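You operate a simulated robot arm through the tools that you are given. There is no shell and no other tool. Be economical: measure what you need, move in short steps, check, and stop when the job is done.

Carry out the task below with a simulated robot arm. There is one attempt and no reset: what you move stays moved.

## Task
Fill the tank up to 35 cm, then heat it to 50 C.
Fine: blue and red valve closed at the end.

The check looks at the end state, three seconds after you hand in, the way a careful person would. Anything else that was tipped, shoved, dropped, spilled or broken makes it a failure.

## Robot
A 6-joint arm with a two-finger parallel gripper, fixed in place. Base frame: the origin is at the foot of the arm, x ahead of it, y to its left, z up. Readings come in mm, rad, newtons and seconds.
With the tool pointing down near the work surface it reaches from about 260 to 680 mm from the base axis. Its first joint turns from -1.152 to 1.152 rad. Payload 2.9 kg.
The tool frame sits at the grasp point between the pads (the TCP): z along the fingers, y along the line on which they close. The tips reach 30 mm beyond it. The gripper opens to 110 mm. The fingers are 20 mm wide and 10 mm thick; the gripper's body (48 by 112 mm) begins 55 mm behind the TCP.
Orientation is that of the tool frame in the base frame, as a unit quaternion [w, x, y, z]. With the fingers straight down and closing along the base's y, the tool's x points along the base's -x, its y along +y and its z along -z.

## Interface
- The arm moves only by the tool step_arm. Its argument "motion" is text: rows parted by semicolons, each of 7 numbers parted by spaces: the shift along the tool's x, y, z in mm, then the turn, a rotation vector about the tool's x, y, z in rad, then the opening, from 0 (shut) to 1 (fully open). In form: tx ty tz rx ry rz grip; .... A call has 1 to 8 rows; each row shifts and turns the commanded pose from where the row before left it, along the tool's axes as they then stand. Rows are played at 5 a second. More than 50 mm and 0.15 rad between two rows, or a gripper value outside its range, and nothing of the call is played. Where a pose cannot be reached the arm comes as near as it can. A force on the tool above 40 N (or 10 N above the force at the start of the call, whichever is more), or a blocked arm, ends the call early, and 0.2 s more pass. The fingers move at their own pace (about 108 mm/s each) and stop on an object; they squeeze with about 32 N. The grip force told is the motor's: it shows also when the fingers shut on nothing. Time passes only in rows, and 0.2 s behind the last, so rows that do not move let the fingers close. The reply holds the time, the measured pose of the TCP, the force on the tool along the base axes, the opening and the grip force, in the units named above and with some noise.
- Cameras (640 x 400 px; columns grow to the right, rows downward): "scene" is fixed at [74.9, 446.7, 1360.9]; the picture's right is [-0.70, -0.72, 0.00], its down [-0.55, 0.54, -0.63] and it looks along [0.45, -0.44, -0.77] (base axes); focal length 252 px, centre (320, 200). "wrist" rides on the gripper at [-36, 0, -57] in the tool frame; the picture's right is [0.00, -1.00, 0.00], its down [0.97, 0.00, -0.24] and it looks along [0.24, 0.00, 0.97] (tool axes); focal length 218 px, centre (320, 200). There is no depth. A picture from a camera that has moved, and an enlarged one, comes with that camera's place and axes in the base frame and with its lens.
- grab_frame(camera): a new picture of that camera. It takes no simulated time.
- enlarge(camera, box): a new picture of the part [left, top, right, bottom] of that camera's present view, enlarged. It takes no simulated time.
- hand_in(): hands the job in; it is judged then, once.

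Work in short steps. Places have to be worked out from the pictures, the camera data and where the tool is seen: move nearer, look again, correct. Check each grasp and each placing, and mend what went wrong. You have 120 turns and 64 pictures in all, those below and enlarged ones among them. Open the gripper and draw the arm clear of the work before you hand the job in, unless the task says otherwise; then end with one line.

The tools are called after "Call:" as a command line: name --argument value ..., lists and objects as JSON in quotes. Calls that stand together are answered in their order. step_arm: Moves the arm, as the interface text tells. Its arguments: {"type":"object","properties":{"motion":{"type":"string"}},"required":["motion"]} The other tools are called the same way: grab_frame (camera) takes a picture; enlarge (camera, box) takes an enlarged picture of a part of a camera's view; hand_in () hands the job in.

At the start:

```text
time_s: 0.0
position: [431.8, -26.9, 1040.6]
tool_rot: [0.0, 0.001, 1.0, -0.001]
force: [-0.2, -0.5, 0.4]
width: 110.2
finger_force: 0.0
```

scene: 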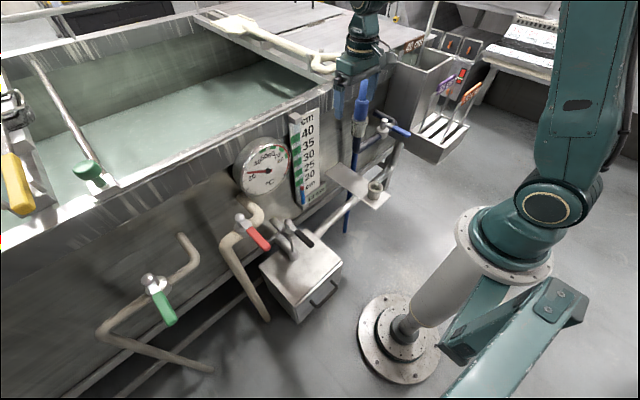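
wrist: 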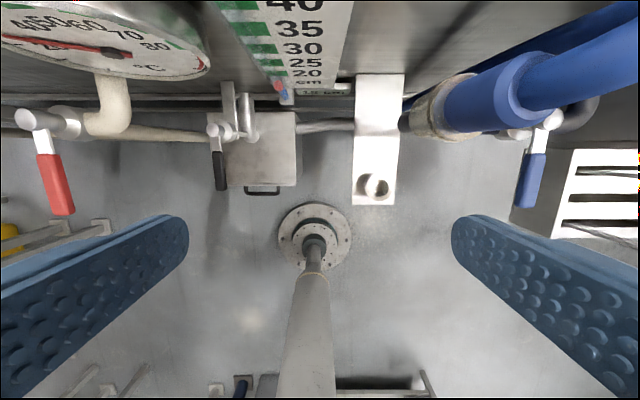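

I start by looking closer at the valves and the gauges.

Call:
enlarge --camera "scene" --box '[220, 90, 420, 215]'

Call:
enlarge --camera "scene" --box '[90, 190, 350, 352]'

Call:
enlarge --camera "scene" --box '[180, 0, 480, 188]'

```text
3.20 times, centred on (320, 152) of scene
camera zoom: at [74.9, 446.7, 1360.9], right [-0.7, -0.72, 0.0], down [-0.55, 0.54, -0.63], along [0.45, -0.44, -0.77], focal length 805 px, centre (320, 352)
```

zoom: 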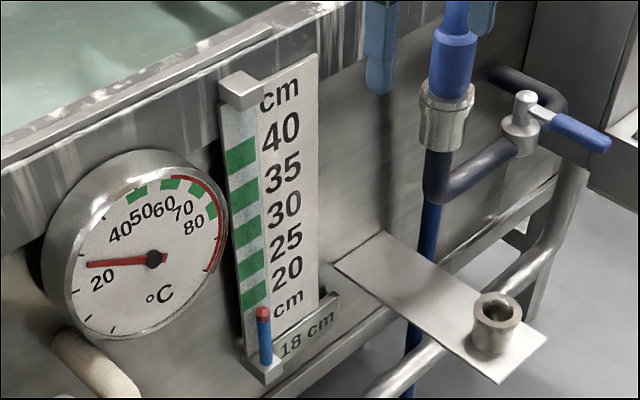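

```text
2.46 times, centred on (220, 271) of scene
camera zoom: at [74.9, 446.7, 1360.9], right [-0.7, -0.72, 0.0], down [-0.55, 0.54, -0.63], along [0.45, -0.44, -0.77], focal length 619 px, centre (566, 25)
```

zoom: 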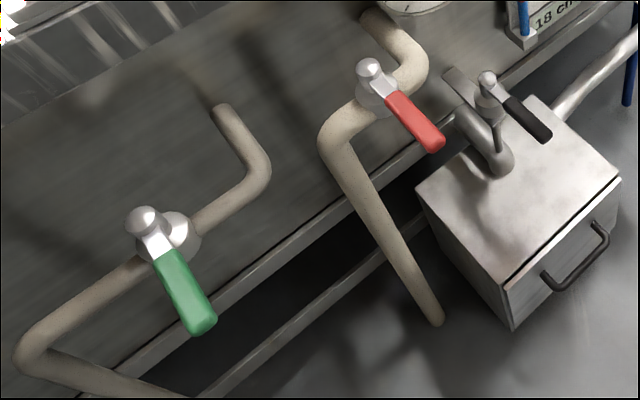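

```text
2.13 times, centred on (330, 94) of scene
camera zoom: at [74.9, 446.7, 1360.9], right [-0.7, -0.72, 0.0], down [-0.55, 0.54, -0.63], along [0.45, -0.44, -0.77], focal length 535 px, centre (299, 426)
```

zoom: 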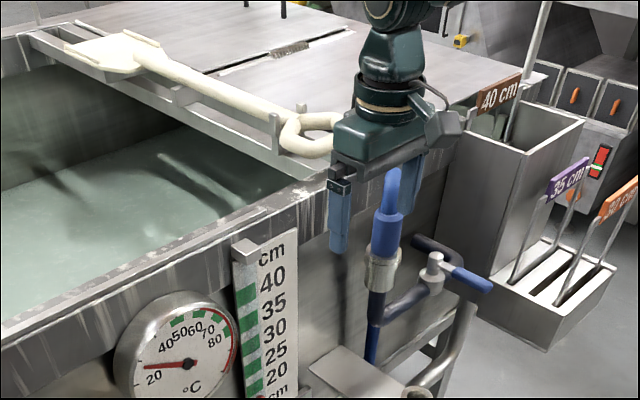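

The blue valve's knob is at about (501,-309,816), its handle pointing to -x and ending near x=391. I raise the arm and draw it back to see what the hose and the rest are.

Call:
step_arm --motion "0 0 -40 0 0 0 1;0 0 -40 0 0 0 1;40 0 0 0 0 0 1;40 0 0 0 0 0 1;40 0 0 0 0 0 1"

Call:
grab_frame --camera "scene"

Call:
grab_frame --camera "wrist"

```text
time_s: 1.2
position: [310.3, -27.6, 1122.6]
tool_rot: [0.0, 0.001, 1.0, -0.001]
force: [-1.4, 0.4, 1.1]
width: 110.0
finger_force: 0.1
```

```text
58 pictures are left
```

scene: 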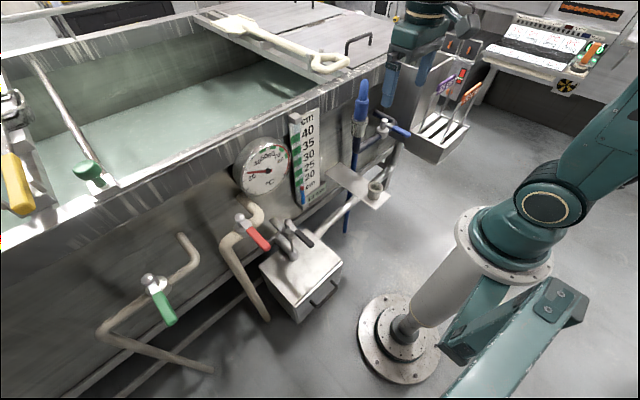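

```text
57 pictures are left
camera wrist: at [347.2, -26.2, 1179.8], right [0.0, -1.0, 0.0], down [-0.97, 0.0, 0.24], along [-0.24, 0.0, -0.97], focal length 218 px, centre (320, 200)
```

wrist: 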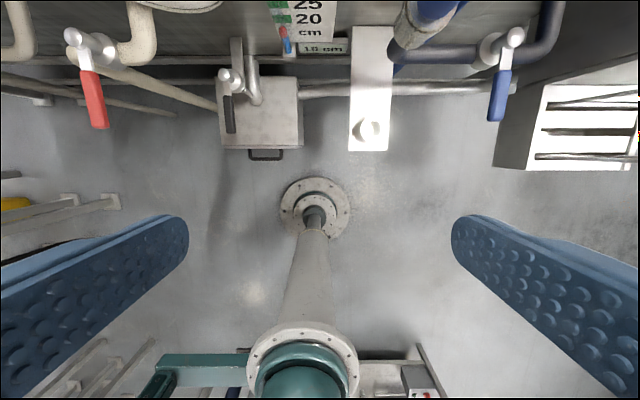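

Call:
enlarge --camera "scene" --box '[310, 20, 500, 140]'

Call:
enlarge --camera "scene" --box '[0, 40, 200, 250]'

Call:
enlarge --camera "scene" --box '[480, 0, 640, 100]'

```text
3.33 times, centred on (405, 80) of scene
camera zoom: at [74.9, 446.7, 1360.9], right [-0.7, -0.72, 0.0], down [-0.55, 0.54, -0.63], along [0.45, -0.44, -0.77], focal length 838 px, centre (37, 600)
```

zoom: 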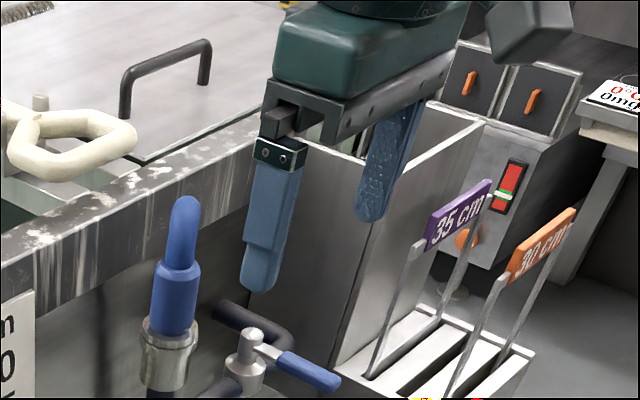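

```text
1.90 times, centred on (100, 145) of scene
camera zoom: at [74.9, 446.7, 1360.9], right [-0.7, -0.72, 0.0], down [-0.55, 0.54, -0.63], along [0.45, -0.44, -0.77], focal length 479 px, centre (739, 305)
```

zoom: 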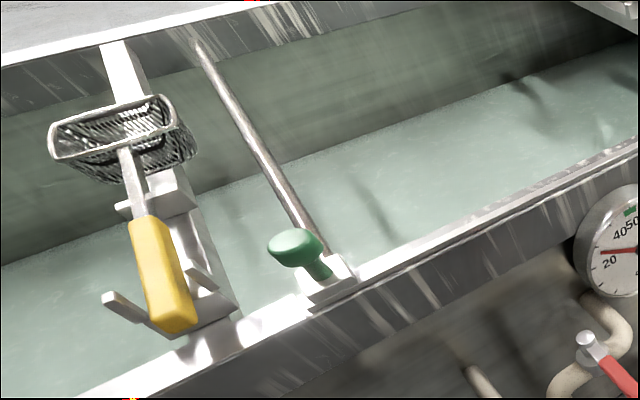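

```text
4.00 times, centred on (560, 50) of scene
camera zoom: at [74.9, 446.7, 1360.9], right [-0.7, -0.72, 0.0], down [-0.55, 0.54, -0.63], along [0.45, -0.44, -0.77], focal length 1006 px, centre (-640, 800)
```

zoom: 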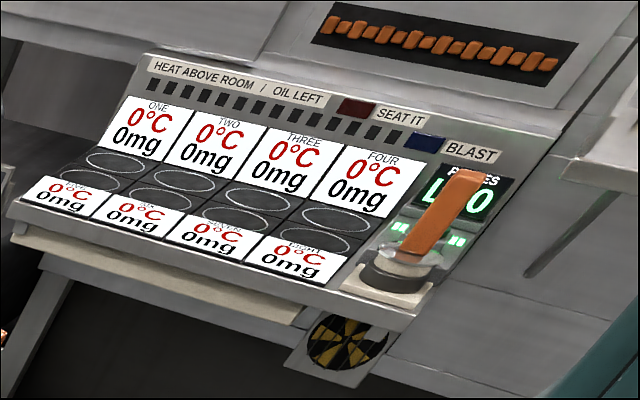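

The console is unrelated. I tilt the gripper forward in place so the wrist camera can look at the tank front.

Call:
step_arm --motion "0 0 0 0 -0.14 0 1;0 0 0 0 -0.14 0 1;0 0 0 0 -0.14 0 1;0 0 0 0 -0.14 0 1;0 0 0 0 -0.14 0 1;0 0 0 0 -0.14 0 1"

Call:
grab_frame --camera "wrist"

```text
time_s: 2.6
position: [312.9, -25.9, 1120.6]
tool_rot: [0.408, 0.0, 0.913, -0.001]
force: [0.1, -0.3, -0.2]
width: 109.9
finger_force: 0.1
```

```text
53 pictures are left
camera wrist: at [294.6, -26.4, 1186.5], right [0.0, -1.0, 0.0], down [-0.83, 0.0, -0.56], along [0.56, 0.0, -0.83], focal length 218 px, centre (320, 200)
```

wrist: 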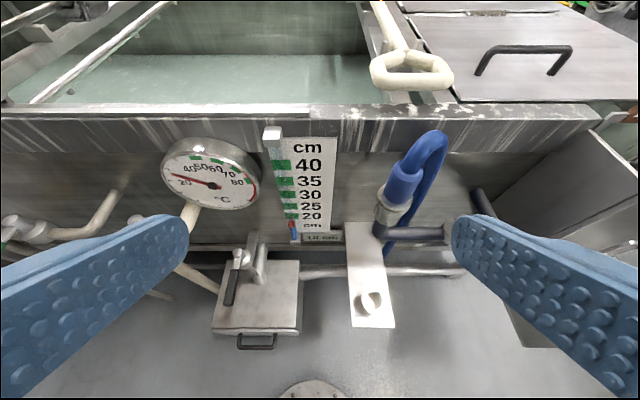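

Call:
enlarge --camera "wrist" --box '[250, 100, 480, 340]'

Call:
enlarge --camera "wrist" --box '[150, 120, 350, 245]'

```text
1.67 times, centred on (365, 220) of wrist
camera zoom: at [294.6, -26.4, 1186.5], right [0.0, -1.0, 0.0], down [-0.83, 0.0, -0.56], along [0.56, 0.0, -0.83], focal length 364 px, centre (245, 167)
```

zoom: 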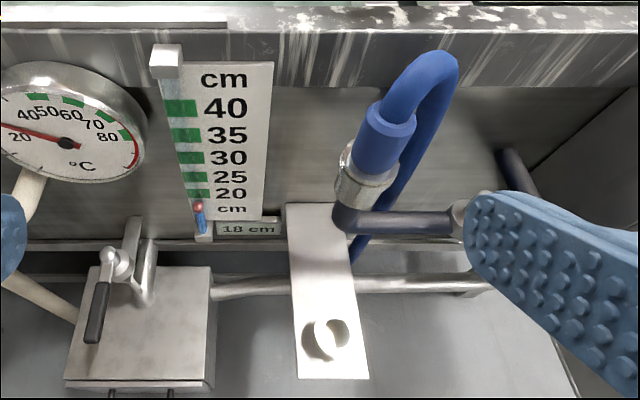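

```text
3.20 times, centred on (250, 182) of wrist
camera zoom: at [294.6, -26.4, 1186.5], right [0.0, -1.0, 0.0], down [-0.83, 0.0, -0.56], along [0.56, 0.0, -0.83], focal length 698 px, centre (544, 256)
```

zoom: 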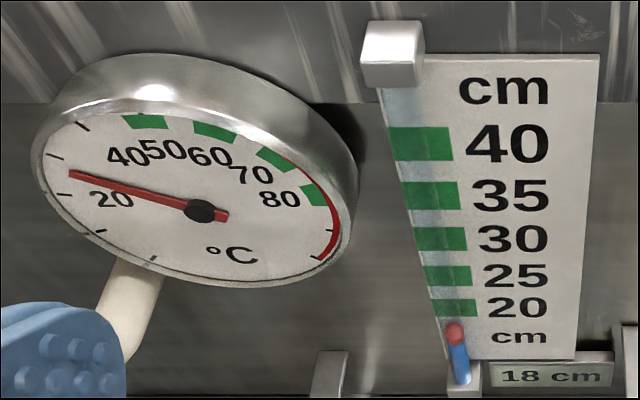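

The hose feeds the coupling and the pipe to the blue valve, and the display reads 18 cm. The valve's handle is across the pipe, so it is closed. I untilt and move over toward the blue valve, y about -345.

Call:
step_arm --motion "0 0 0 0 0.14 0 1;0 0 0 0 0.14 0 1;0 0 0 0 0.14 0 1;0 0 0 0 0.14 0 1;0 0 0 0 0.14 0 1;0 0 0 0 0.14 0 1;0 -45 0 0 0 0 0.5;0 -45 0 0 0 0 0"

Call:
step_arm --motion "-20 -45 0 0 0 0 0;-20 -45 0 0 0 0 0;-20 -45 0 0 0 0 0;-20 -45 0 0 0 0 0;-15 -40 20 0 0 0 0;0 0 40 0 0 0 0;0 0 40 0 0 0 0"

Call:
step_arm --motion "0 0 0 0 0 0.1428 0;0 0 0 0 0 0.1428 0;0 0 0 0 0 0.1428 0;0 0 0 0 0 0.1428 0;0 0 0 0 0 0.1428 0;0 0 0 0 0 0.1428 0"

Call:
step_arm --motion "0 0 0 0 0 0.1428 0;0 0 0 0 0 0.1428 0;0 0 0 0 0 0.1428 0;0 0 0 0 0 0.1428 0;0 0 0 0 0 0.1428 0"

Call:
grab_frame --camera "wrist"

Call:
grab_frame --camera "scene"

```text
time_s: 4.4
position: [313.4, -114.4, 1120.3]
tool_rot: [0.001, 0.0, 1.0, -0.001]
force: [-0.7, 0.1, -0.8]
width: 0.2
finger_force: 14.4
```

```text
time_s: 6.0
position: [408.7, -334.2, 1019.8]
tool_rot: [0.0, 0.002, 1.0, 0.0]
force: [0.2, 0.6, 0.0]
width: 0.0
finger_force: 31.7
```

```text
time_s: 7.4
position: [406.8, -334.9, 1021.8]
tool_rot: [0.0, 0.418, 0.908, 0.0]
force: [-0.1, 0.0, 0.3]
width: 0.0
finger_force: 32.2
```

```text
time_s: 8.6
position: [407.8, -335.9, 1020.6]
tool_rot: [0.001, 0.709, 0.705, -0.001]
force: [0.5, -0.3, 0.8]
width: 0.1
finger_force: 31.6
```

```text
50 pictures are left
camera wrist: at [408.3, -372.3, 1078.0], right [-1.0, 0.0, 0.0], down [0.0, 0.97, 0.24], along [0.0, 0.24, -0.97], focal length 218 px, centre (320, 200)
```

wrist: 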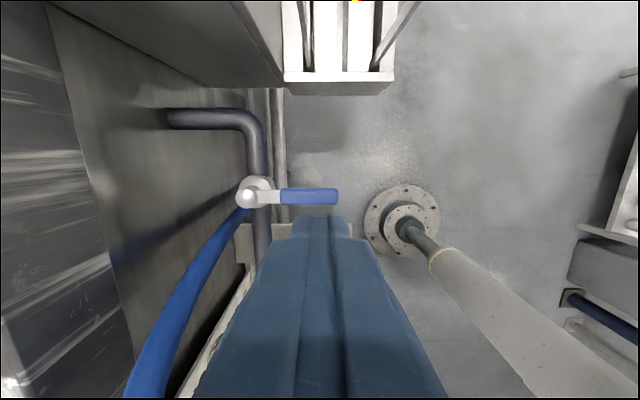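

```text
49 pictures are left
```

scene: 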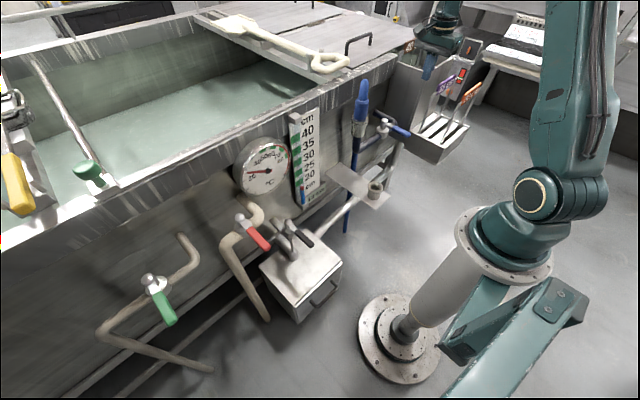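

The view confirms the handle at y≈-311, x 386–457, with its knob at about (496,-311). I lower the closed fingers beside the handle, on its -y side.

Call:
step_arm --motion "-14 22 0 0 0 0 0;0 0 45 0 0 0 0;0 0 45 0 0 0 0;0 0 45 0 0 0 0;0 0 40 0 0 0 0;0 0 20 0 0 0 0;0 0 0 0 0 0 0"

Call:
grab_frame --camera "wrist"

Call:
enlarge --camera "scene" --box '[330, 60, 490, 160]'

```text
time_s: 10.2
position: [428.3, -350.5, 825.6]
tool_rot: [0.001, 0.707, 0.707, 0.0]
force: [-0.1, 0.2, 1.1]
width: 0.3
finger_force: 31.8
```

```text
48 pictures are left
camera wrist: at [429.2, -386.1, 882.7], right [-1.0, 0.0, 0.0], down [0.0, 0.97, 0.24], along [0.0, 0.24, -0.97], focal length 218 px, centre (320, 200)
```

wrist: 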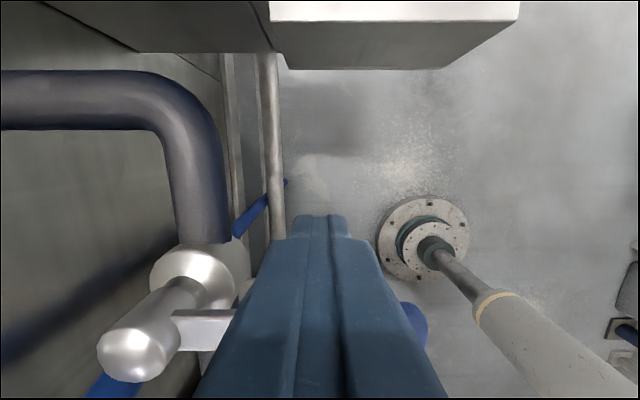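

```text
4.00 times, centred on (410, 110) of scene
camera zoom: at [74.9, 446.7, 1360.9], right [-0.7, -0.72, 0.0], down [-0.55, 0.54, -0.63], along [0.45, -0.44, -0.77], focal length 1006 px, centre (-40, 560)
```

zoom: 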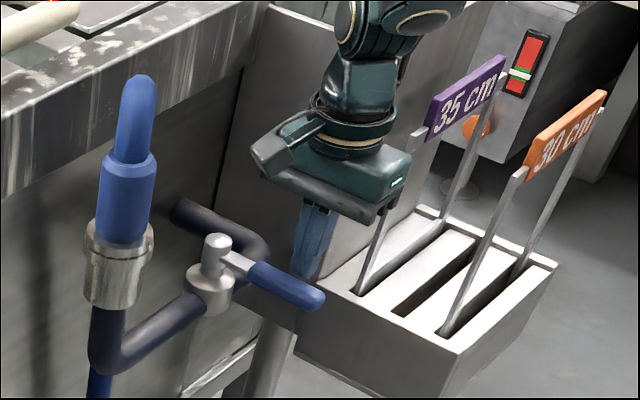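

The fingers stand just behind the handle (-y side). I lower them slightly and push toward +y along the arc to about 30°, watching the force.

Call:
step_arm --motion "0 0 6 0 0 0 0;18 1 0 0 0 0 0;10 -1 0 0 0 0 0;10 -1 0 0 0 0 0;10 0 0 0 0 0 0;8 0 0 0 0 0 0"

Call:
enlarge --camera "scene" --box '[280, 80, 440, 220]'

```text
time_s: 11.1
position: [427.5, -331.0, 820.4]
tool_rot: [0.011, 0.714, 0.7, -0.005]
force: [0.0, -6.1, -1.7]
width: 0.0
finger_force: 31.7
stopped in row 4: the force on the tool passed its limit (the readings are from after the stop); the commanded pose is now the measured one
```

```text
2.86 times, centred on (360, 150) of scene
camera zoom: at [74.8, 446.6, 1360.9], right [-0.7, -0.72, 0.0], down [-0.55, 0.54, -0.63], along [0.45, -0.44, -0.77], focal length 718 px, centre (206, 343)
```

zoom: 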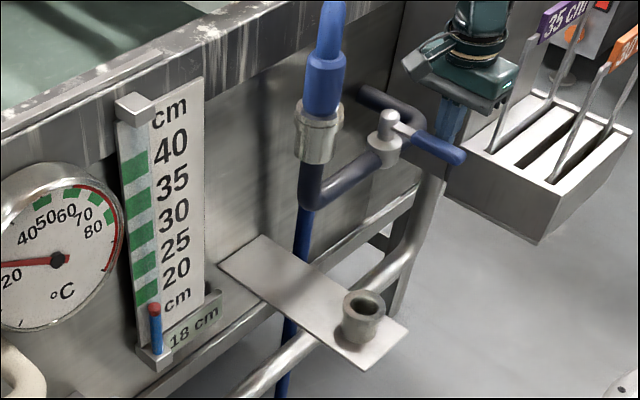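

The handle hits its stop in the +y direction and didn't move. I back off, go over it and push from the +y side toward -y instead; the overflow box there starts at about y=-515, so there is room.

Call:
step_arm --motion "-8 0 0 0 0 0 0;0 0 -30 0 0 0 0;0 0 -20 0 0 0 0;30 0 0 0 0 0 0;27 2 0 0 0 0 0;0 0 25 0 0 0 0;0 0 25 0 0 0 0;0 0 0 0 0 0 0"

Call:
grab_frame --camera "wrist"

```text
time_s: 12.9
position: [432.8, -280.0, 818.7]
tool_rot: [0.01, 0.713, 0.701, -0.004]
force: [-0.8, 0.3, 0.0]
width: 0.1
finger_force: 31.3
```

```text
45 pictures are left
camera wrist: at [431.1, -313.6, 876.4], right [-1.0, 0.02, -0.01], down [0.01, 0.98, 0.22], along [0.01, 0.22, -0.98], focal length 218 px, centre (320, 200)
```

wrist: 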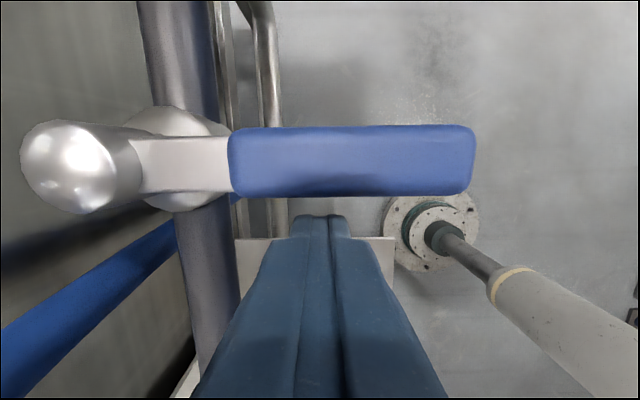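

The fingers are now on the handle's +y side. I push it toward -y along the arc to about 45°.

Call:
step_arm --motion "-9 -2 0 0 0 0 0;-9 -2 0 0 0 0 0;-9 -1 0 0 0 0 0;-10 1 0 0 0 0 0;-9 1 0 0 0 0 0;-9 3 0 0 0 0 0;-8 3 0 0 0 0 0"

Call:
grab_frame --camera "wrist"

```text
time_s: 14.5
position: [431.7, -344.4, 819.6]
tool_rot: [0.01, 0.713, 0.701, -0.005]
force: [-0.5, 2.5, 0.0]
width: 0.0
finger_force: 32.2
```

```text
44 pictures are left
camera wrist: at [431.2, -377.7, 878.6], right [-1.0, 0.02, -0.01], down [0.02, 0.98, 0.22], along [0.01, 0.22, -0.98], focal length 218 px, centre (320, 200)
```

wrist: 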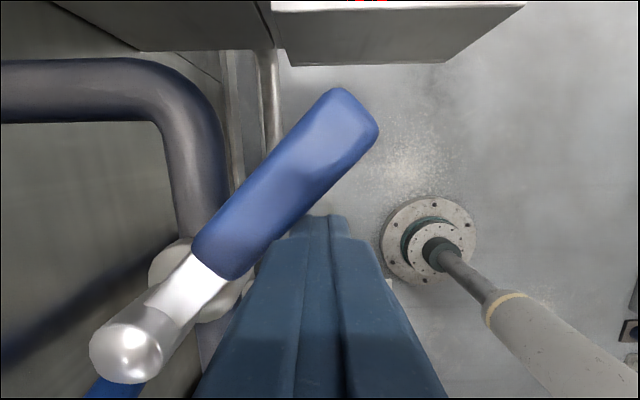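

The handle turns this way and is about 45° open. I check the level before going on, to learn the flow.

Call:
enlarge --camera "scene" --box '[220, 90, 380, 210]'

Call:
step_arm --motion "0 0 0 0 0 0 0;0 0 0 0 0 0 0;0 0 0 0 0 0 0;0 0 0 0 0 0 0;0 0 0 0 0 0 0;0 0 0 0 0 0 0;0 0 0 0 0 0 0;0 0 0 0 0 0 0"

Call:
enlarge --camera "scene" --box '[220, 90, 380, 210]'

```text
3.33 times, centred on (300, 150) of scene
camera zoom: at [74.9, 446.7, 1360.9], right [-0.7, -0.72, 0.0], down [-0.55, 0.54, -0.63], along [0.45, -0.44, -0.77], focal length 838 px, centre (387, 367)
```

zoom: 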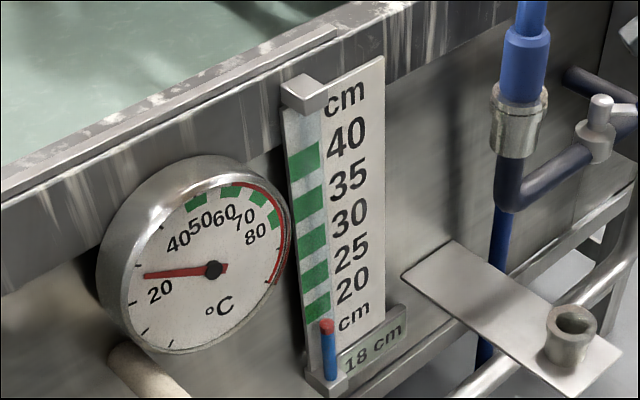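

```text
time_s: 16.3
position: [432.8, -343.1, 820.4]
tool_rot: [0.01, 0.713, 0.701, -0.004]
force: [-0.8, 0.7, 0.0]
width: 0.2
finger_force: 31.7
```

```text
3.33 times, centred on (300, 150) of scene
camera zoom: at [74.9, 446.7, 1360.9], right [-0.7, -0.72, 0.0], down [-0.55, 0.54, -0.63], along [0.45, -0.44, -0.77], focal length 838 px, centre (387, 367)
```

zoom: 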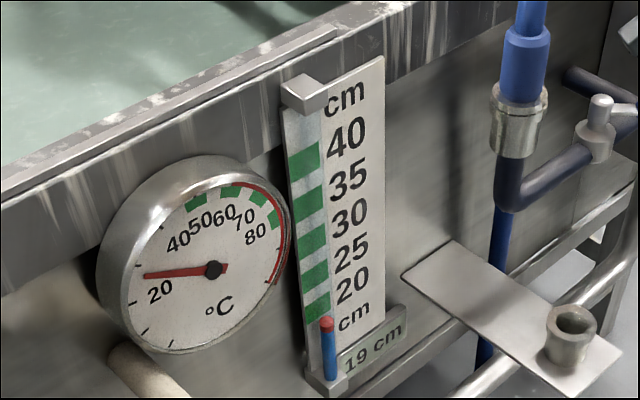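

The level went from 18 to 19 cm in about 2 s, so this opening gives roughly 0.5 cm/s, which is manageable. I leave it so, and put the fingers on the handle's other side (tank side), ready to close.

Call:
step_arm --motion "4 -4 0 0 0 0 0;0 0 -45 0 0 0 0;-22 22 0 0 0 0 0;-22 22 0 0 0 0 0;0 0 22 0 0 0 0;0 0 22 0 0 0 0;0 0 0 0 0 0 0;0 0 0 0 0 0 0"

Call:
grab_frame --camera "wrist"

Call:
enlarge --camera "scene" --box '[220, 90, 380, 210]'

```text
time_s: 18.1
position: [471.3, -386.0, 822.6]
tool_rot: [0.01, 0.713, 0.701, -0.004]
force: [0.4, -0.1, -0.8]
width: 0.1
finger_force: 31.4
```

```text
41 pictures are left
camera wrist: at [470.5, -420.2, 880.3], right [-1.0, 0.02, -0.01], down [0.01, 0.98, 0.22], along [0.01, 0.22, -0.98], focal length 218 px, centre (320, 200)
```

wrist: 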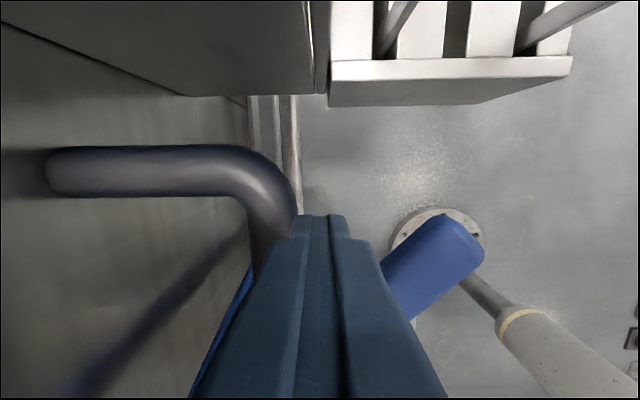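

```text
3.33 times, centred on (300, 150) of scene
camera zoom: at [74.9, 446.7, 1360.9], right [-0.7, -0.72, 0.0], down [-0.55, 0.54, -0.63], along [0.45, -0.44, -0.77], focal length 838 px, centre (387, 367)
```

zoom: 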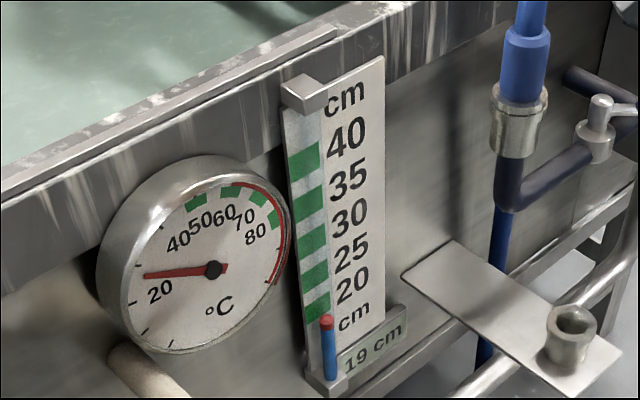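

Fingers in place; now I wait and watch the level.

Call:
step_arm --motion "0 0 0 0 0 0 0;0 0 0 0 0 0 0;0 0 0 0 0 0 0;0 0 0 0 0 0 0;0 0 0 0 0 0 0;0 0 0 0 0 0 0;0 0 0 0 0 0 0;0 0 0 0 0 0 0"

Call:
step_arm --motion "0 0 0 0 0 0 0;0 0 0 0 0 0 0;0 0 0 0 0 0 0;0 0 0 0 0 0 0;0 0 0 0 0 0 0;0 0 0 0 0 0 0;0 0 0 0 0 0 0;0 0 0 0 0 0 0"

Call:
step_arm --motion "0 0 0 0 0 0 0;0 0 0 0 0 0 0;0 0 0 0 0 0 0;0 0 0 0 0 0 0;0 0 0 0 0 0 0;0 0 0 0 0 0 0;0 0 0 0 0 0 0;0 0 0 0 0 0 0"

Call:
step_arm --motion "0 0 0 0 0 0 0;0 0 0 0 0 0 0;0 0 0 0 0 0 0;0 0 0 0 0 0 0;0 0 0 0 0 0 0;0 0 0 0 0 0 0;0 0 0 0 0 0 0;0 0 0 0 0 0 0"

Call:
enlarge --camera "scene" --box '[220, 90, 380, 210]'

```text
time_s: 19.9
position: [471.4, -385.7, 822.5]
tool_rot: [0.009, 0.713, 0.701, -0.004]
force: [-0.7, 0.3, -0.9]
width: 0.2
finger_force: 31.6
```

```text
time_s: 21.7
position: [472.0, -385.6, 822.5]
tool_rot: [0.01, 0.713, 0.701, -0.004]
force: [-0.4, 0.5, 0.7]
width: 0.0
finger_force: 32.8
```

```text
time_s: 23.5
position: [471.6, -385.0, 821.1]
tool_rot: [0.01, 0.714, 0.7, -0.004]
force: [-0.7, -0.4, 0.0]
width: 0.0
finger_force: 32.0
```

```text
time_s: 25.3
position: [470.5, -386.3, 822.6]
tool_rot: [0.01, 0.714, 0.7, -0.004]
force: [-0.4, -1.4, 0.2]
width: 0.0
finger_force: 32.2
```

```text
3.33 times, centred on (300, 150) of scene
camera zoom: at [74.9, 446.7, 1360.9], right [-0.7, -0.72, 0.0], down [-0.55, 0.54, -0.63], along [0.45, -0.44, -0.77], focal length 838 px, centre (387, 367)
```

zoom: 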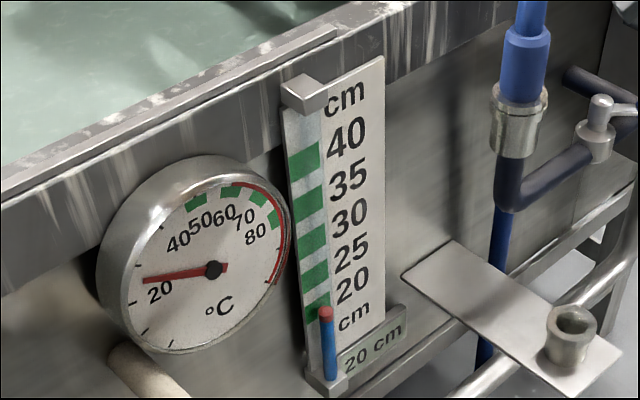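

The rate is only ~0.17 cm/s, too slow. I go back over and open the valve fully.

Call:
step_arm --motion "0 0 -45 0 0 0 0;24 -20 0 0 0 0 0;24 -20 0 0 0 0 0;0 0 22 0 0 0 0;0 0 23 0 0 0 0;-8 7 0 0 0 0 0;-9 8 0 0 0 0 0;-8 7 0 0 0 0 0"

Call:
step_arm --motion "-7 7 0 0 0 0 0;-5 6 0 0 0 0 0;-4 7 0 0 0 0 0;-2 6 0 0 0 0 0;0 5 0 0 0 0 0"

Call:
grab_frame --camera "wrist"

```text
time_s: 27.1
position: [454.2, -361.7, 820.7]
tool_rot: [0.01, 0.712, 0.702, -0.004]
force: [-1.4, 2.2, -0.4]
width: 0.0
finger_force: 31.8
```

```text
time_s: 28.3
position: [480.1, -377.9, 822.2]
tool_rot: [0.005, 0.715, 0.699, -0.006]
force: [-30.3, 4.9, 11.2]
width: 0.0
finger_force: 31.5
```

```text
38 pictures are left
camera wrist: at [479.6, -413.4, 880.3], right [-1.0, 0.02, 0.0], down [0.02, 0.97, 0.22], along [0.01, 0.22, -0.97], focal length 218 px, centre (320, 200)
```

wrist: 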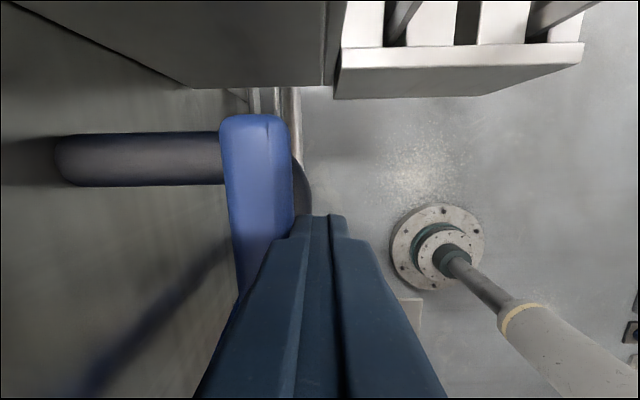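

The valve is at its open stop. I back off, open the gripper wide and straddle the handle, so the tank-side finger can close the valve later.

Call:
step_arm --motion "0 -8 0 0 0 0 0;0 0 -25 0 0 0 0;0 -4 -25 0 0 0 1;0 0 0 0 0 0 1;0 0 0 0 0 0 1;0 0 0 0 0 0 1;0 0 25 0 0 0 1;0 0 25 0 0 0 1"

Call:
grab_frame --camera "wrist"

Call:
enlarge --camera "scene" --box '[220, 90, 380, 210]'

```text
time_s: 30.1
position: [469.9, -378.2, 823.3]
tool_rot: [0.009, 0.713, 0.701, -0.004]
force: [-0.6, -0.3, -0.5]
width: 110.2
finger_force: 0.0
```

```text
37 pictures are left
camera wrist: at [469.8, -412.9, 880.7], right [-1.0, 0.02, -0.01], down [0.01, 0.98, 0.22], along [0.01, 0.22, -0.98], focal length 218 px, centre (320, 200)
```

wrist: 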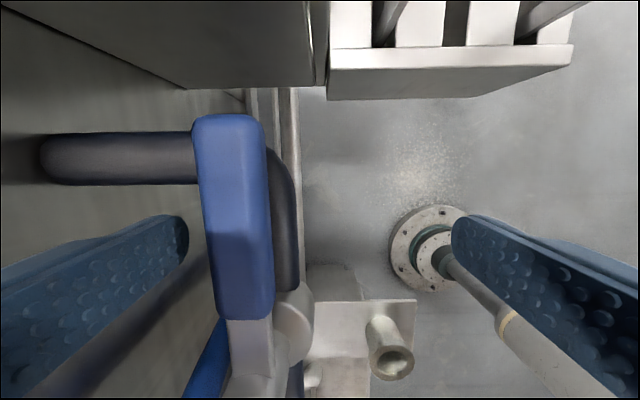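

```text
3.33 times, centred on (300, 150) of scene
camera zoom: at [74.9, 446.7, 1360.9], right [-0.7, -0.72, 0.0], down [-0.55, 0.54, -0.63], along [0.45, -0.44, -0.77], focal length 838 px, centre (387, 367)
```

zoom: 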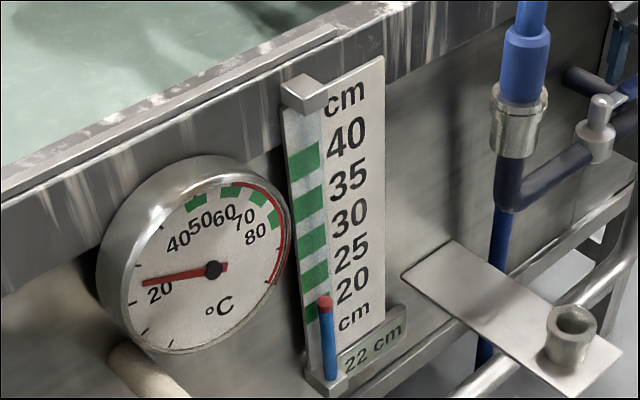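

The straddle is right and the level now rises faster: 22 cm. I wait.

Call:
step_arm --motion "0 0 0 0 0 0 1;0 0 0 0 0 0 1;0 0 0 0 0 0 1;0 0 0 0 0 0 1;0 0 0 0 0 0 1;0 0 0 0 0 0 1;0 0 0 0 0 0 1;0 0 0 0 0 0 1"

Call:
step_arm --motion "0 0 0 0 0 0 1;0 0 0 0 0 0 1;0 0 0 0 0 0 1;0 0 0 0 0 0 1;0 0 0 0 0 0 1;0 0 0 0 0 0 1;0 0 0 0 0 0 1;0 0 0 0 0 0 1"

Call:
step_arm --motion "0 0 0 0 0 0 1;0 0 0 0 0 0 1;0 0 0 0 0 0 1;0 0 0 0 0 0 1;0 0 0 0 0 0 1;0 0 0 0 0 0 1;0 0 0 0 0 0 1;0 0 0 0 0 0 1"

Call:
enlarge --camera "scene" --box '[220, 90, 380, 210]'

```text
time_s: 31.9
position: [471.5, -378.3, 823.4]
tool_rot: [0.01, 0.714, 0.701, -0.004]
force: [0.3, 0.4, 0.1]
width: 110.0
finger_force: 0.0
```

```text
time_s: 33.7
position: [470.6, -377.8, 823.5]
tool_rot: [0.01, 0.713, 0.701, -0.004]
force: [0.1, 0.5, -0.3]
width: 110.2
finger_force: 0.1
```

```text
time_s: 35.5
position: [470.3, -379.1, 822.5]
tool_rot: [0.01, 0.713, 0.701, -0.004]
force: [-0.6, 0.3, -0.9]
width: 110.3
finger_force: 0.1
```

```text
3.33 times, centred on (300, 150) of scene
camera zoom: at [74.8, 446.7, 1360.9], right [-0.7, -0.72, 0.0], down [-0.55, 0.54, -0.63], along [0.45, -0.44, -0.77], focal length 838 px, centre (387, 367)
```

zoom: 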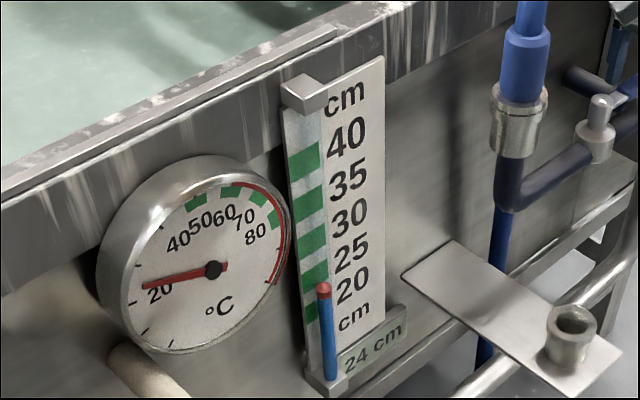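

About 0.4 cm/s: roughly 26 s to go. I wait about 14 s more, then look.

Call:
step_arm --motion "0 0 0 0 0 0 1;0 0 0 0 0 0 1;0 0 0 0 0 0 1;0 0 0 0 0 0 1;0 0 0 0 0 0 1;0 0 0 0 0 0 1;0 0 0 0 0 0 1;0 0 0 0 0 0 1"

Call:
step_arm --motion "0 0 0 0 0 0 1;0 0 0 0 0 0 1;0 0 0 0 0 0 1;0 0 0 0 0 0 1;0 0 0 0 0 0 1;0 0 0 0 0 0 1;0 0 0 0 0 0 1;0 0 0 0 0 0 1"

Call:
step_arm --motion "0 0 0 0 0 0 1;0 0 0 0 0 0 1;0 0 0 0 0 0 1;0 0 0 0 0 0 1;0 0 0 0 0 0 1;0 0 0 0 0 0 1;0 0 0 0 0 0 1;0 0 0 0 0 0 1"

Call:
step_arm --motion "0 0 0 0 0 0 1;0 0 0 0 0 0 1;0 0 0 0 0 0 1;0 0 0 0 0 0 1;0 0 0 0 0 0 1;0 0 0 0 0 0 1;0 0 0 0 0 0 1;0 0 0 0 0 0 1"

Call:
step_arm --motion "0 0 0 0 0 0 1;0 0 0 0 0 0 1;0 0 0 0 0 0 1;0 0 0 0 0 0 1;0 0 0 0 0 0 1;0 0 0 0 0 0 1;0 0 0 0 0 0 1;0 0 0 0 0 0 1"

Call:
step_arm --motion "0 0 0 0 0 0 1;0 0 0 0 0 0 1;0 0 0 0 0 0 1;0 0 0 0 0 0 1;0 0 0 0 0 0 1;0 0 0 0 0 0 1;0 0 0 0 0 0 1;0 0 0 0 0 0 1"

Call:
step_arm --motion "0 0 0 0 0 0 1;0 0 0 0 0 0 1;0 0 0 0 0 0 1;0 0 0 0 0 0 1;0 0 0 0 0 0 1;0 0 0 0 0 0 1;0 0 0 0 0 0 1;0 0 0 0 0 0 1"

Call:
step_arm --motion "0 0 0 0 0 0 1;0 0 0 0 0 0 1;0 0 0 0 0 0 1;0 0 0 0 0 0 1;0 0 0 0 0 0 1;0 0 0 0 0 0 1;0 0 0 0 0 0 1;0 0 0 0 0 0 1"

Call:
enlarge --camera "scene" --box '[220, 90, 380, 210]'

```text
time_s: 37.3
position: [469.9, -378.1, 823.3]
tool_rot: [0.01, 0.713, 0.701, -0.004]
force: [0.6, 1.0, 0.9]
width: 110.0
finger_force: 0.0
```

```text
time_s: 39.1
position: [471.7, -377.3, 822.4]
tool_rot: [0.01, 0.712, 0.702, -0.004]
force: [-0.7, 0.4, 0.0]
width: 110.0
finger_force: 0.2
```

```text
time_s: 40.9
position: [470.8, -379.0, 822.8]
tool_rot: [0.009, 0.713, 0.701, -0.004]
force: [-0.7, 0.5, -0.9]
width: 110.0
finger_force: 0.1
```

```text
time_s: 42.7
position: [470.9, -378.2, 822.7]
tool_rot: [0.011, 0.713, 0.701, -0.003]
force: [-0.8, -0.2, 1.3]
width: 110.0
finger_force: 0.1
```

```text
time_s: 44.5
position: [470.0, -378.1, 822.6]
tool_rot: [0.01, 0.713, 0.701, -0.004]
force: [0.1, -0.5, 0.3]
width: 110.2
finger_force: 0.1
```

```text
time_s: 46.3
position: [470.5, -378.8, 823.2]
tool_rot: [0.011, 0.713, 0.701, -0.004]
force: [0.4, -0.5, 0.0]
width: 110.1
finger_force: 0.0
```

```text
time_s: 48.1
position: [471.5, -378.8, 822.9]
tool_rot: [0.009, 0.713, 0.701, -0.004]
force: [0.8, 1.0, 0.0]
width: 109.9
finger_force: 0.0
```

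```text
time_s: 49.9
position: [471.5, -378.2, 822.7]
tool_rot: [0.01, 0.714, 0.7, -0.004]
force: [-0.2, -0.7, 0.6]
width: 110.0
finger_force: 0.0
```

```text
3.33 times, centred on (300, 150) of scene
camera zoom: at [74.8, 446.7, 1360.9], right [-0.7, -0.72, 0.0], down [-0.55, 0.54, -0.63], along [0.45, -0.44, -0.77], focal length 838 px, centre (387, 367)
```

zoom: 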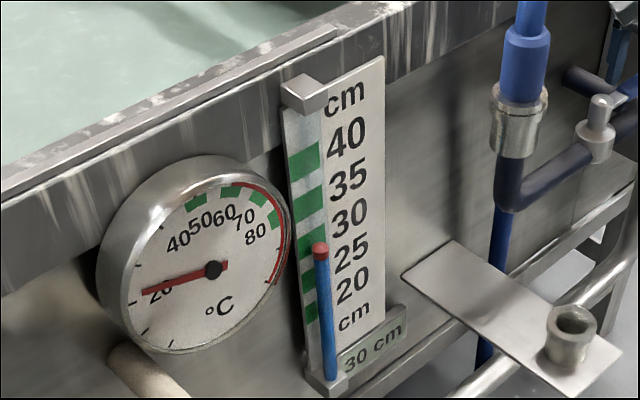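

30 cm at 49.9 s. I wait four more calls (7.2 s) and look.

Call:
step_arm --motion "0 0 0 0 0 0 1;0 0 0 0 0 0 1;0 0 0 0 0 0 1;0 0 0 0 0 0 1;0 0 0 0 0 0 1;0 0 0 0 0 0 1;0 0 0 0 0 0 1;0 0 0 0 0 0 1"

Call:
step_arm --motion "0 0 0 0 0 0 1;0 0 0 0 0 0 1;0 0 0 0 0 0 1;0 0 0 0 0 0 1;0 0 0 0 0 0 1;0 0 0 0 0 0 1;0 0 0 0 0 0 1;0 0 0 0 0 0 1"

Call:
step_arm --motion "0 0 0 0 0 0 1;0 0 0 0 0 0 1;0 0 0 0 0 0 1;0 0 0 0 0 0 1;0 0 0 0 0 0 1;0 0 0 0 0 0 1;0 0 0 0 0 0 1;0 0 0 0 0 0 1"

Call:
step_arm --motion "0 0 0 0 0 0 1;0 0 0 0 0 0 1;0 0 0 0 0 0 1;0 0 0 0 0 0 1;0 0 0 0 0 0 1;0 0 0 0 0 0 1;0 0 0 0 0 0 1;0 0 0 0 0 0 1"

Call:
enlarge --camera "scene" --box '[280, 100, 340, 210]'

```text
time_s: 51.7
position: [469.8, -377.7, 821.9]
tool_rot: [0.009, 0.713, 0.701, -0.004]
force: [-0.7, -1.2, -1.0]
width: 110.1
finger_force: 0.1
```

```text
time_s: 53.5
position: [470.3, -378.1, 822.5]
tool_rot: [0.011, 0.713, 0.701, -0.003]
force: [-0.4, 0.3, 1.1]
width: 110.2
finger_force: 0.0
```

```text
time_s: 55.3
position: [470.5, -378.5, 822.7]
tool_rot: [0.011, 0.713, 0.701, -0.003]
force: [0.3, 0.9, 0.6]
width: 110.2
finger_force: 0.1
```

```text
time_s: 57.1
position: [471.4, -378.6, 823.4]
tool_rot: [0.01, 0.714, 0.701, -0.004]
force: [-0.1, 0.1, 0.5]
width: 110.0
finger_force: 0.0
```

```text
3.64 times, centred on (310, 155) of scene
camera zoom: at [74.9, 446.7, 1360.9], right [-0.7, -0.72, 0.0], down [-0.55, 0.54, -0.63], along [0.45, -0.44, -0.77], focal length 914 px, centre (356, 364)
```

zoom: 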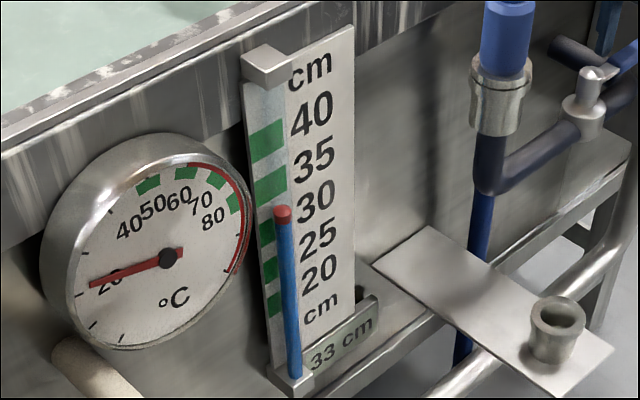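

33 cm. One more wait, then look again before closing.

Call:
step_arm --motion "0 0 0 0 0 0 1;0 0 0 0 0 0 1;0 0 0 0 0 0 1;0 0 0 0 0 0 1;0 0 0 0 0 0 1;0 0 0 0 0 0 1;0 0 0 0 0 0 1"

Call:
enlarge --camera "scene" --box '[285, 160, 345, 210]'

```text
time_s: 58.7
position: [471.3, -377.8, 822.2]
tool_rot: [0.01, 0.713, 0.701, -0.003]
force: [0.1, 0.5, 0.2]
width: 110.1
finger_force: 0.0
```

```text
8.00 times, centred on (315, 185) of scene
camera zoom: at [74.8, 446.7, 1360.9], right [-0.7, -0.72, 0.0], down [-0.55, 0.54, -0.63], along [0.45, -0.44, -0.77], focal length 2012 px, centre (360, 320)
```

zoom: 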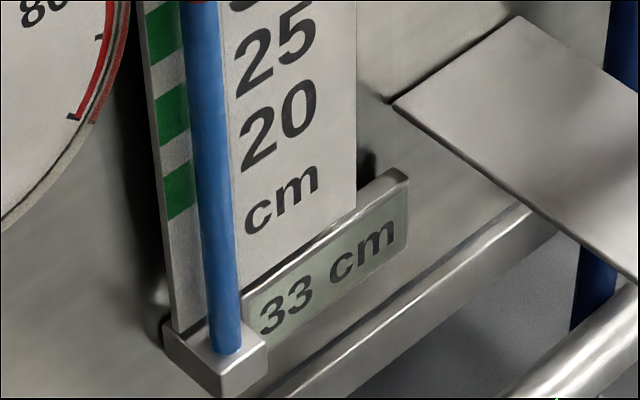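

Between 33 and 34 cm. I start closing now, to about 45°, with the tank-side finger, so the rest trickles in slowly.

Call:
step_arm --motion "0 -14 0 0 0 0 1;0 -14 0 0 0 0 1;0 -13 0 0 0 0 1;2 -12 0 0 0 0 1;3 -12 0 0 0 0 1"

Call:
grab_frame --camera "wrist"

Call:
enlarge --camera "scene" --box '[285, 160, 345, 210]'

```text
time_s: 59.9
position: [407.8, -375.8, 821.2]
tool_rot: [0.01, 0.713, 0.701, -0.004]
force: [2.4, -0.9, 0.5]
width: 110.0
finger_force: 0.1
```

```text
31 pictures are left
camera wrist: at [406.8, -410.2, 879.4], right [-1.0, 0.02, -0.01], down [0.01, 0.98, 0.22], along [0.01, 0.22, -0.98], focal length 218 px, centre (320, 200)
```

wrist: 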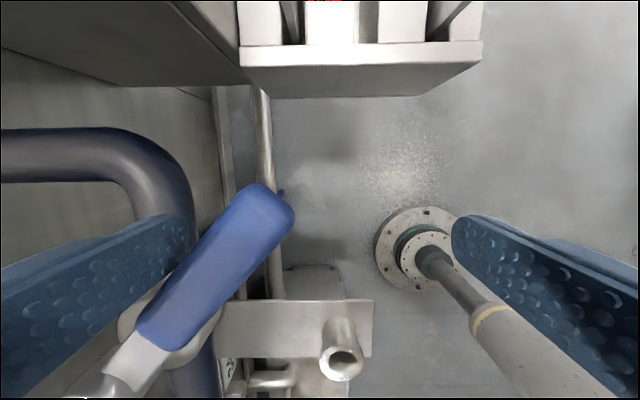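

```text
8.00 times, centred on (315, 185) of scene
camera zoom: at [74.9, 446.7, 1360.9], right [-0.7, -0.72, 0.0], down [-0.55, 0.54, -0.63], along [0.45, -0.44, -0.77], focal length 2012 px, centre (360, 320)
```

zoom: 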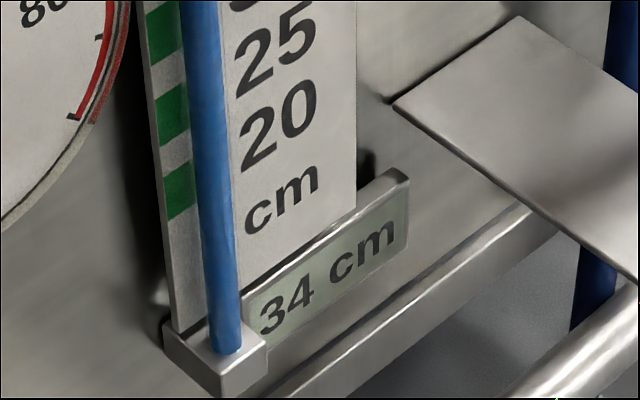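

At 45° and 34 cm. I wait for the slow trickle.

Call:
step_arm --motion "0 0 0 0 0 0 1;0 0 0 0 0 0 1;0 0 0 0 0 0 1;0 0 0 0 0 0 1;0 0 0 0 0 0 1;0 0 0 0 0 0 1;0 0 0 0 0 0 1;0 0 0 0 0 0 1"

Call:
step_arm --motion "0 0 0 0 0 0 1;0 0 0 0 0 0 1;0 0 0 0 0 0 1;0 0 0 0 0 0 1;0 0 0 0 0 0 1;0 0 0 0 0 0 1;0 0 0 0 0 0 1;0 0 0 0 0 0 1"

Call:
enlarge --camera "scene" --box '[280, 100, 340, 210]'

```text
time_s: 61.7
position: [407.1, -375.1, 821.6]
tool_rot: [0.01, 0.713, 0.701, -0.004]
force: [0.2, -1.1, -0.7]
width: 110.1
finger_force: 0.0
```

```text
time_s: 63.5
position: [407.2, -375.6, 821.2]
tool_rot: [0.01, 0.713, 0.701, -0.004]
force: [0.4, 0.5, -1.0]
width: 110.1
finger_force: 0.0
```

```text
3.64 times, centred on (310, 155) of scene
camera zoom: at [74.9, 446.7, 1360.9], right [-0.7, -0.72, 0.0], down [-0.55, 0.54, -0.63], along [0.45, -0.44, -0.77], focal length 914 px, centre (356, 364)
```

zoom: 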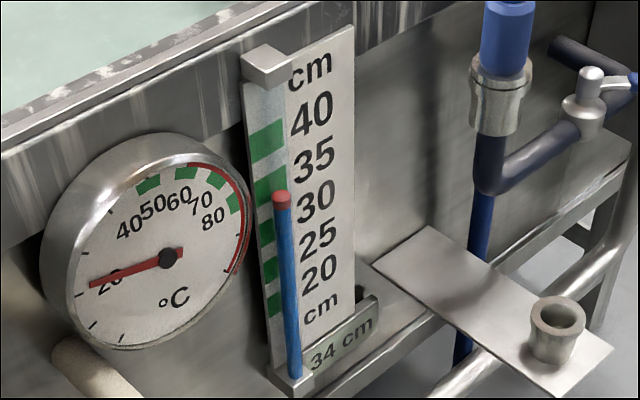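

Call:
step_arm --motion "0 0 0 0 0 0 1;0 0 0 0 0 0 1;0 0 0 0 0 0 1;0 0 0 0 0 0 1;0 0 0 0 0 0 1;0 0 0 0 0 0 1"

Call:
enlarge --camera "scene" --box '[285, 160, 345, 210]'

```text
time_s: 64.9
position: [407.5, -375.3, 822.0]
tool_rot: [0.01, 0.713, 0.701, -0.003]
force: [0.0, 0.2, -0.1]
width: 110.0
finger_force: 0.0
```

```text
8.00 times, centred on (315, 185) of scene
camera zoom: at [74.8, 446.7, 1360.9], right [-0.7, -0.72, 0.0], down [-0.55, 0.54, -0.63], along [0.45, -0.44, -0.77], focal length 2012 px, centre (360, 320)
```

zoom: 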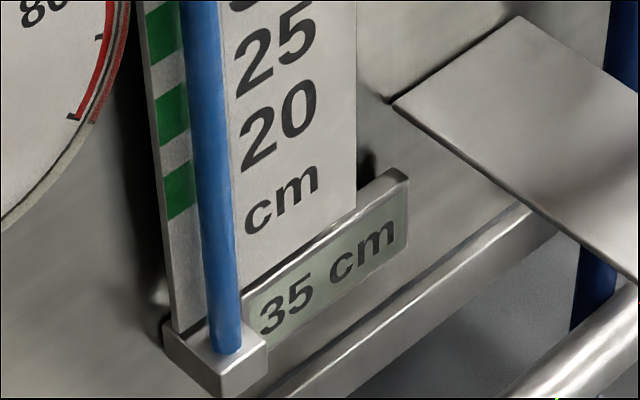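

35 cm just came up. I close fully now, along the arc to the stop.

Call:
step_arm --motion "0 0 0 0 0 0 1;6 -9 0 0 0 0 1;7 -9 0 0 0 0 1;7 -6 0 0 0 0 1;8 -5 0 0 0 0 1;8 -4 0 0 0 0 1;8 -3 0 0 0 0 1;6 -1 0 0 0 0 1"

Call:
grab_frame --camera "wrist"

```text
time_s: 66.7
position: [371.5, -327.9, 822.4]
tool_rot: [0.016, 0.717, 0.697, -0.007]
force: [4.7, -31.8, -7.8]
width: 109.9
finger_force: 0.0
```

```text
27 pictures are left
camera wrist: at [369.7, -362.4, 880.1], right [-1.0, 0.03, -0.01], down [0.02, 0.98, 0.21], along [0.02, 0.21, -0.98], focal length 218 px, centre (320, 200)
```

wrist: 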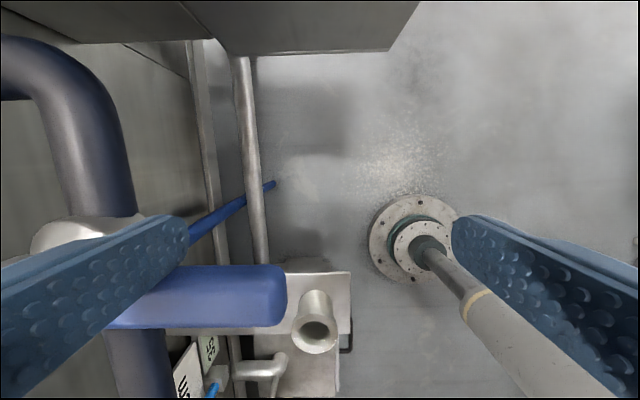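

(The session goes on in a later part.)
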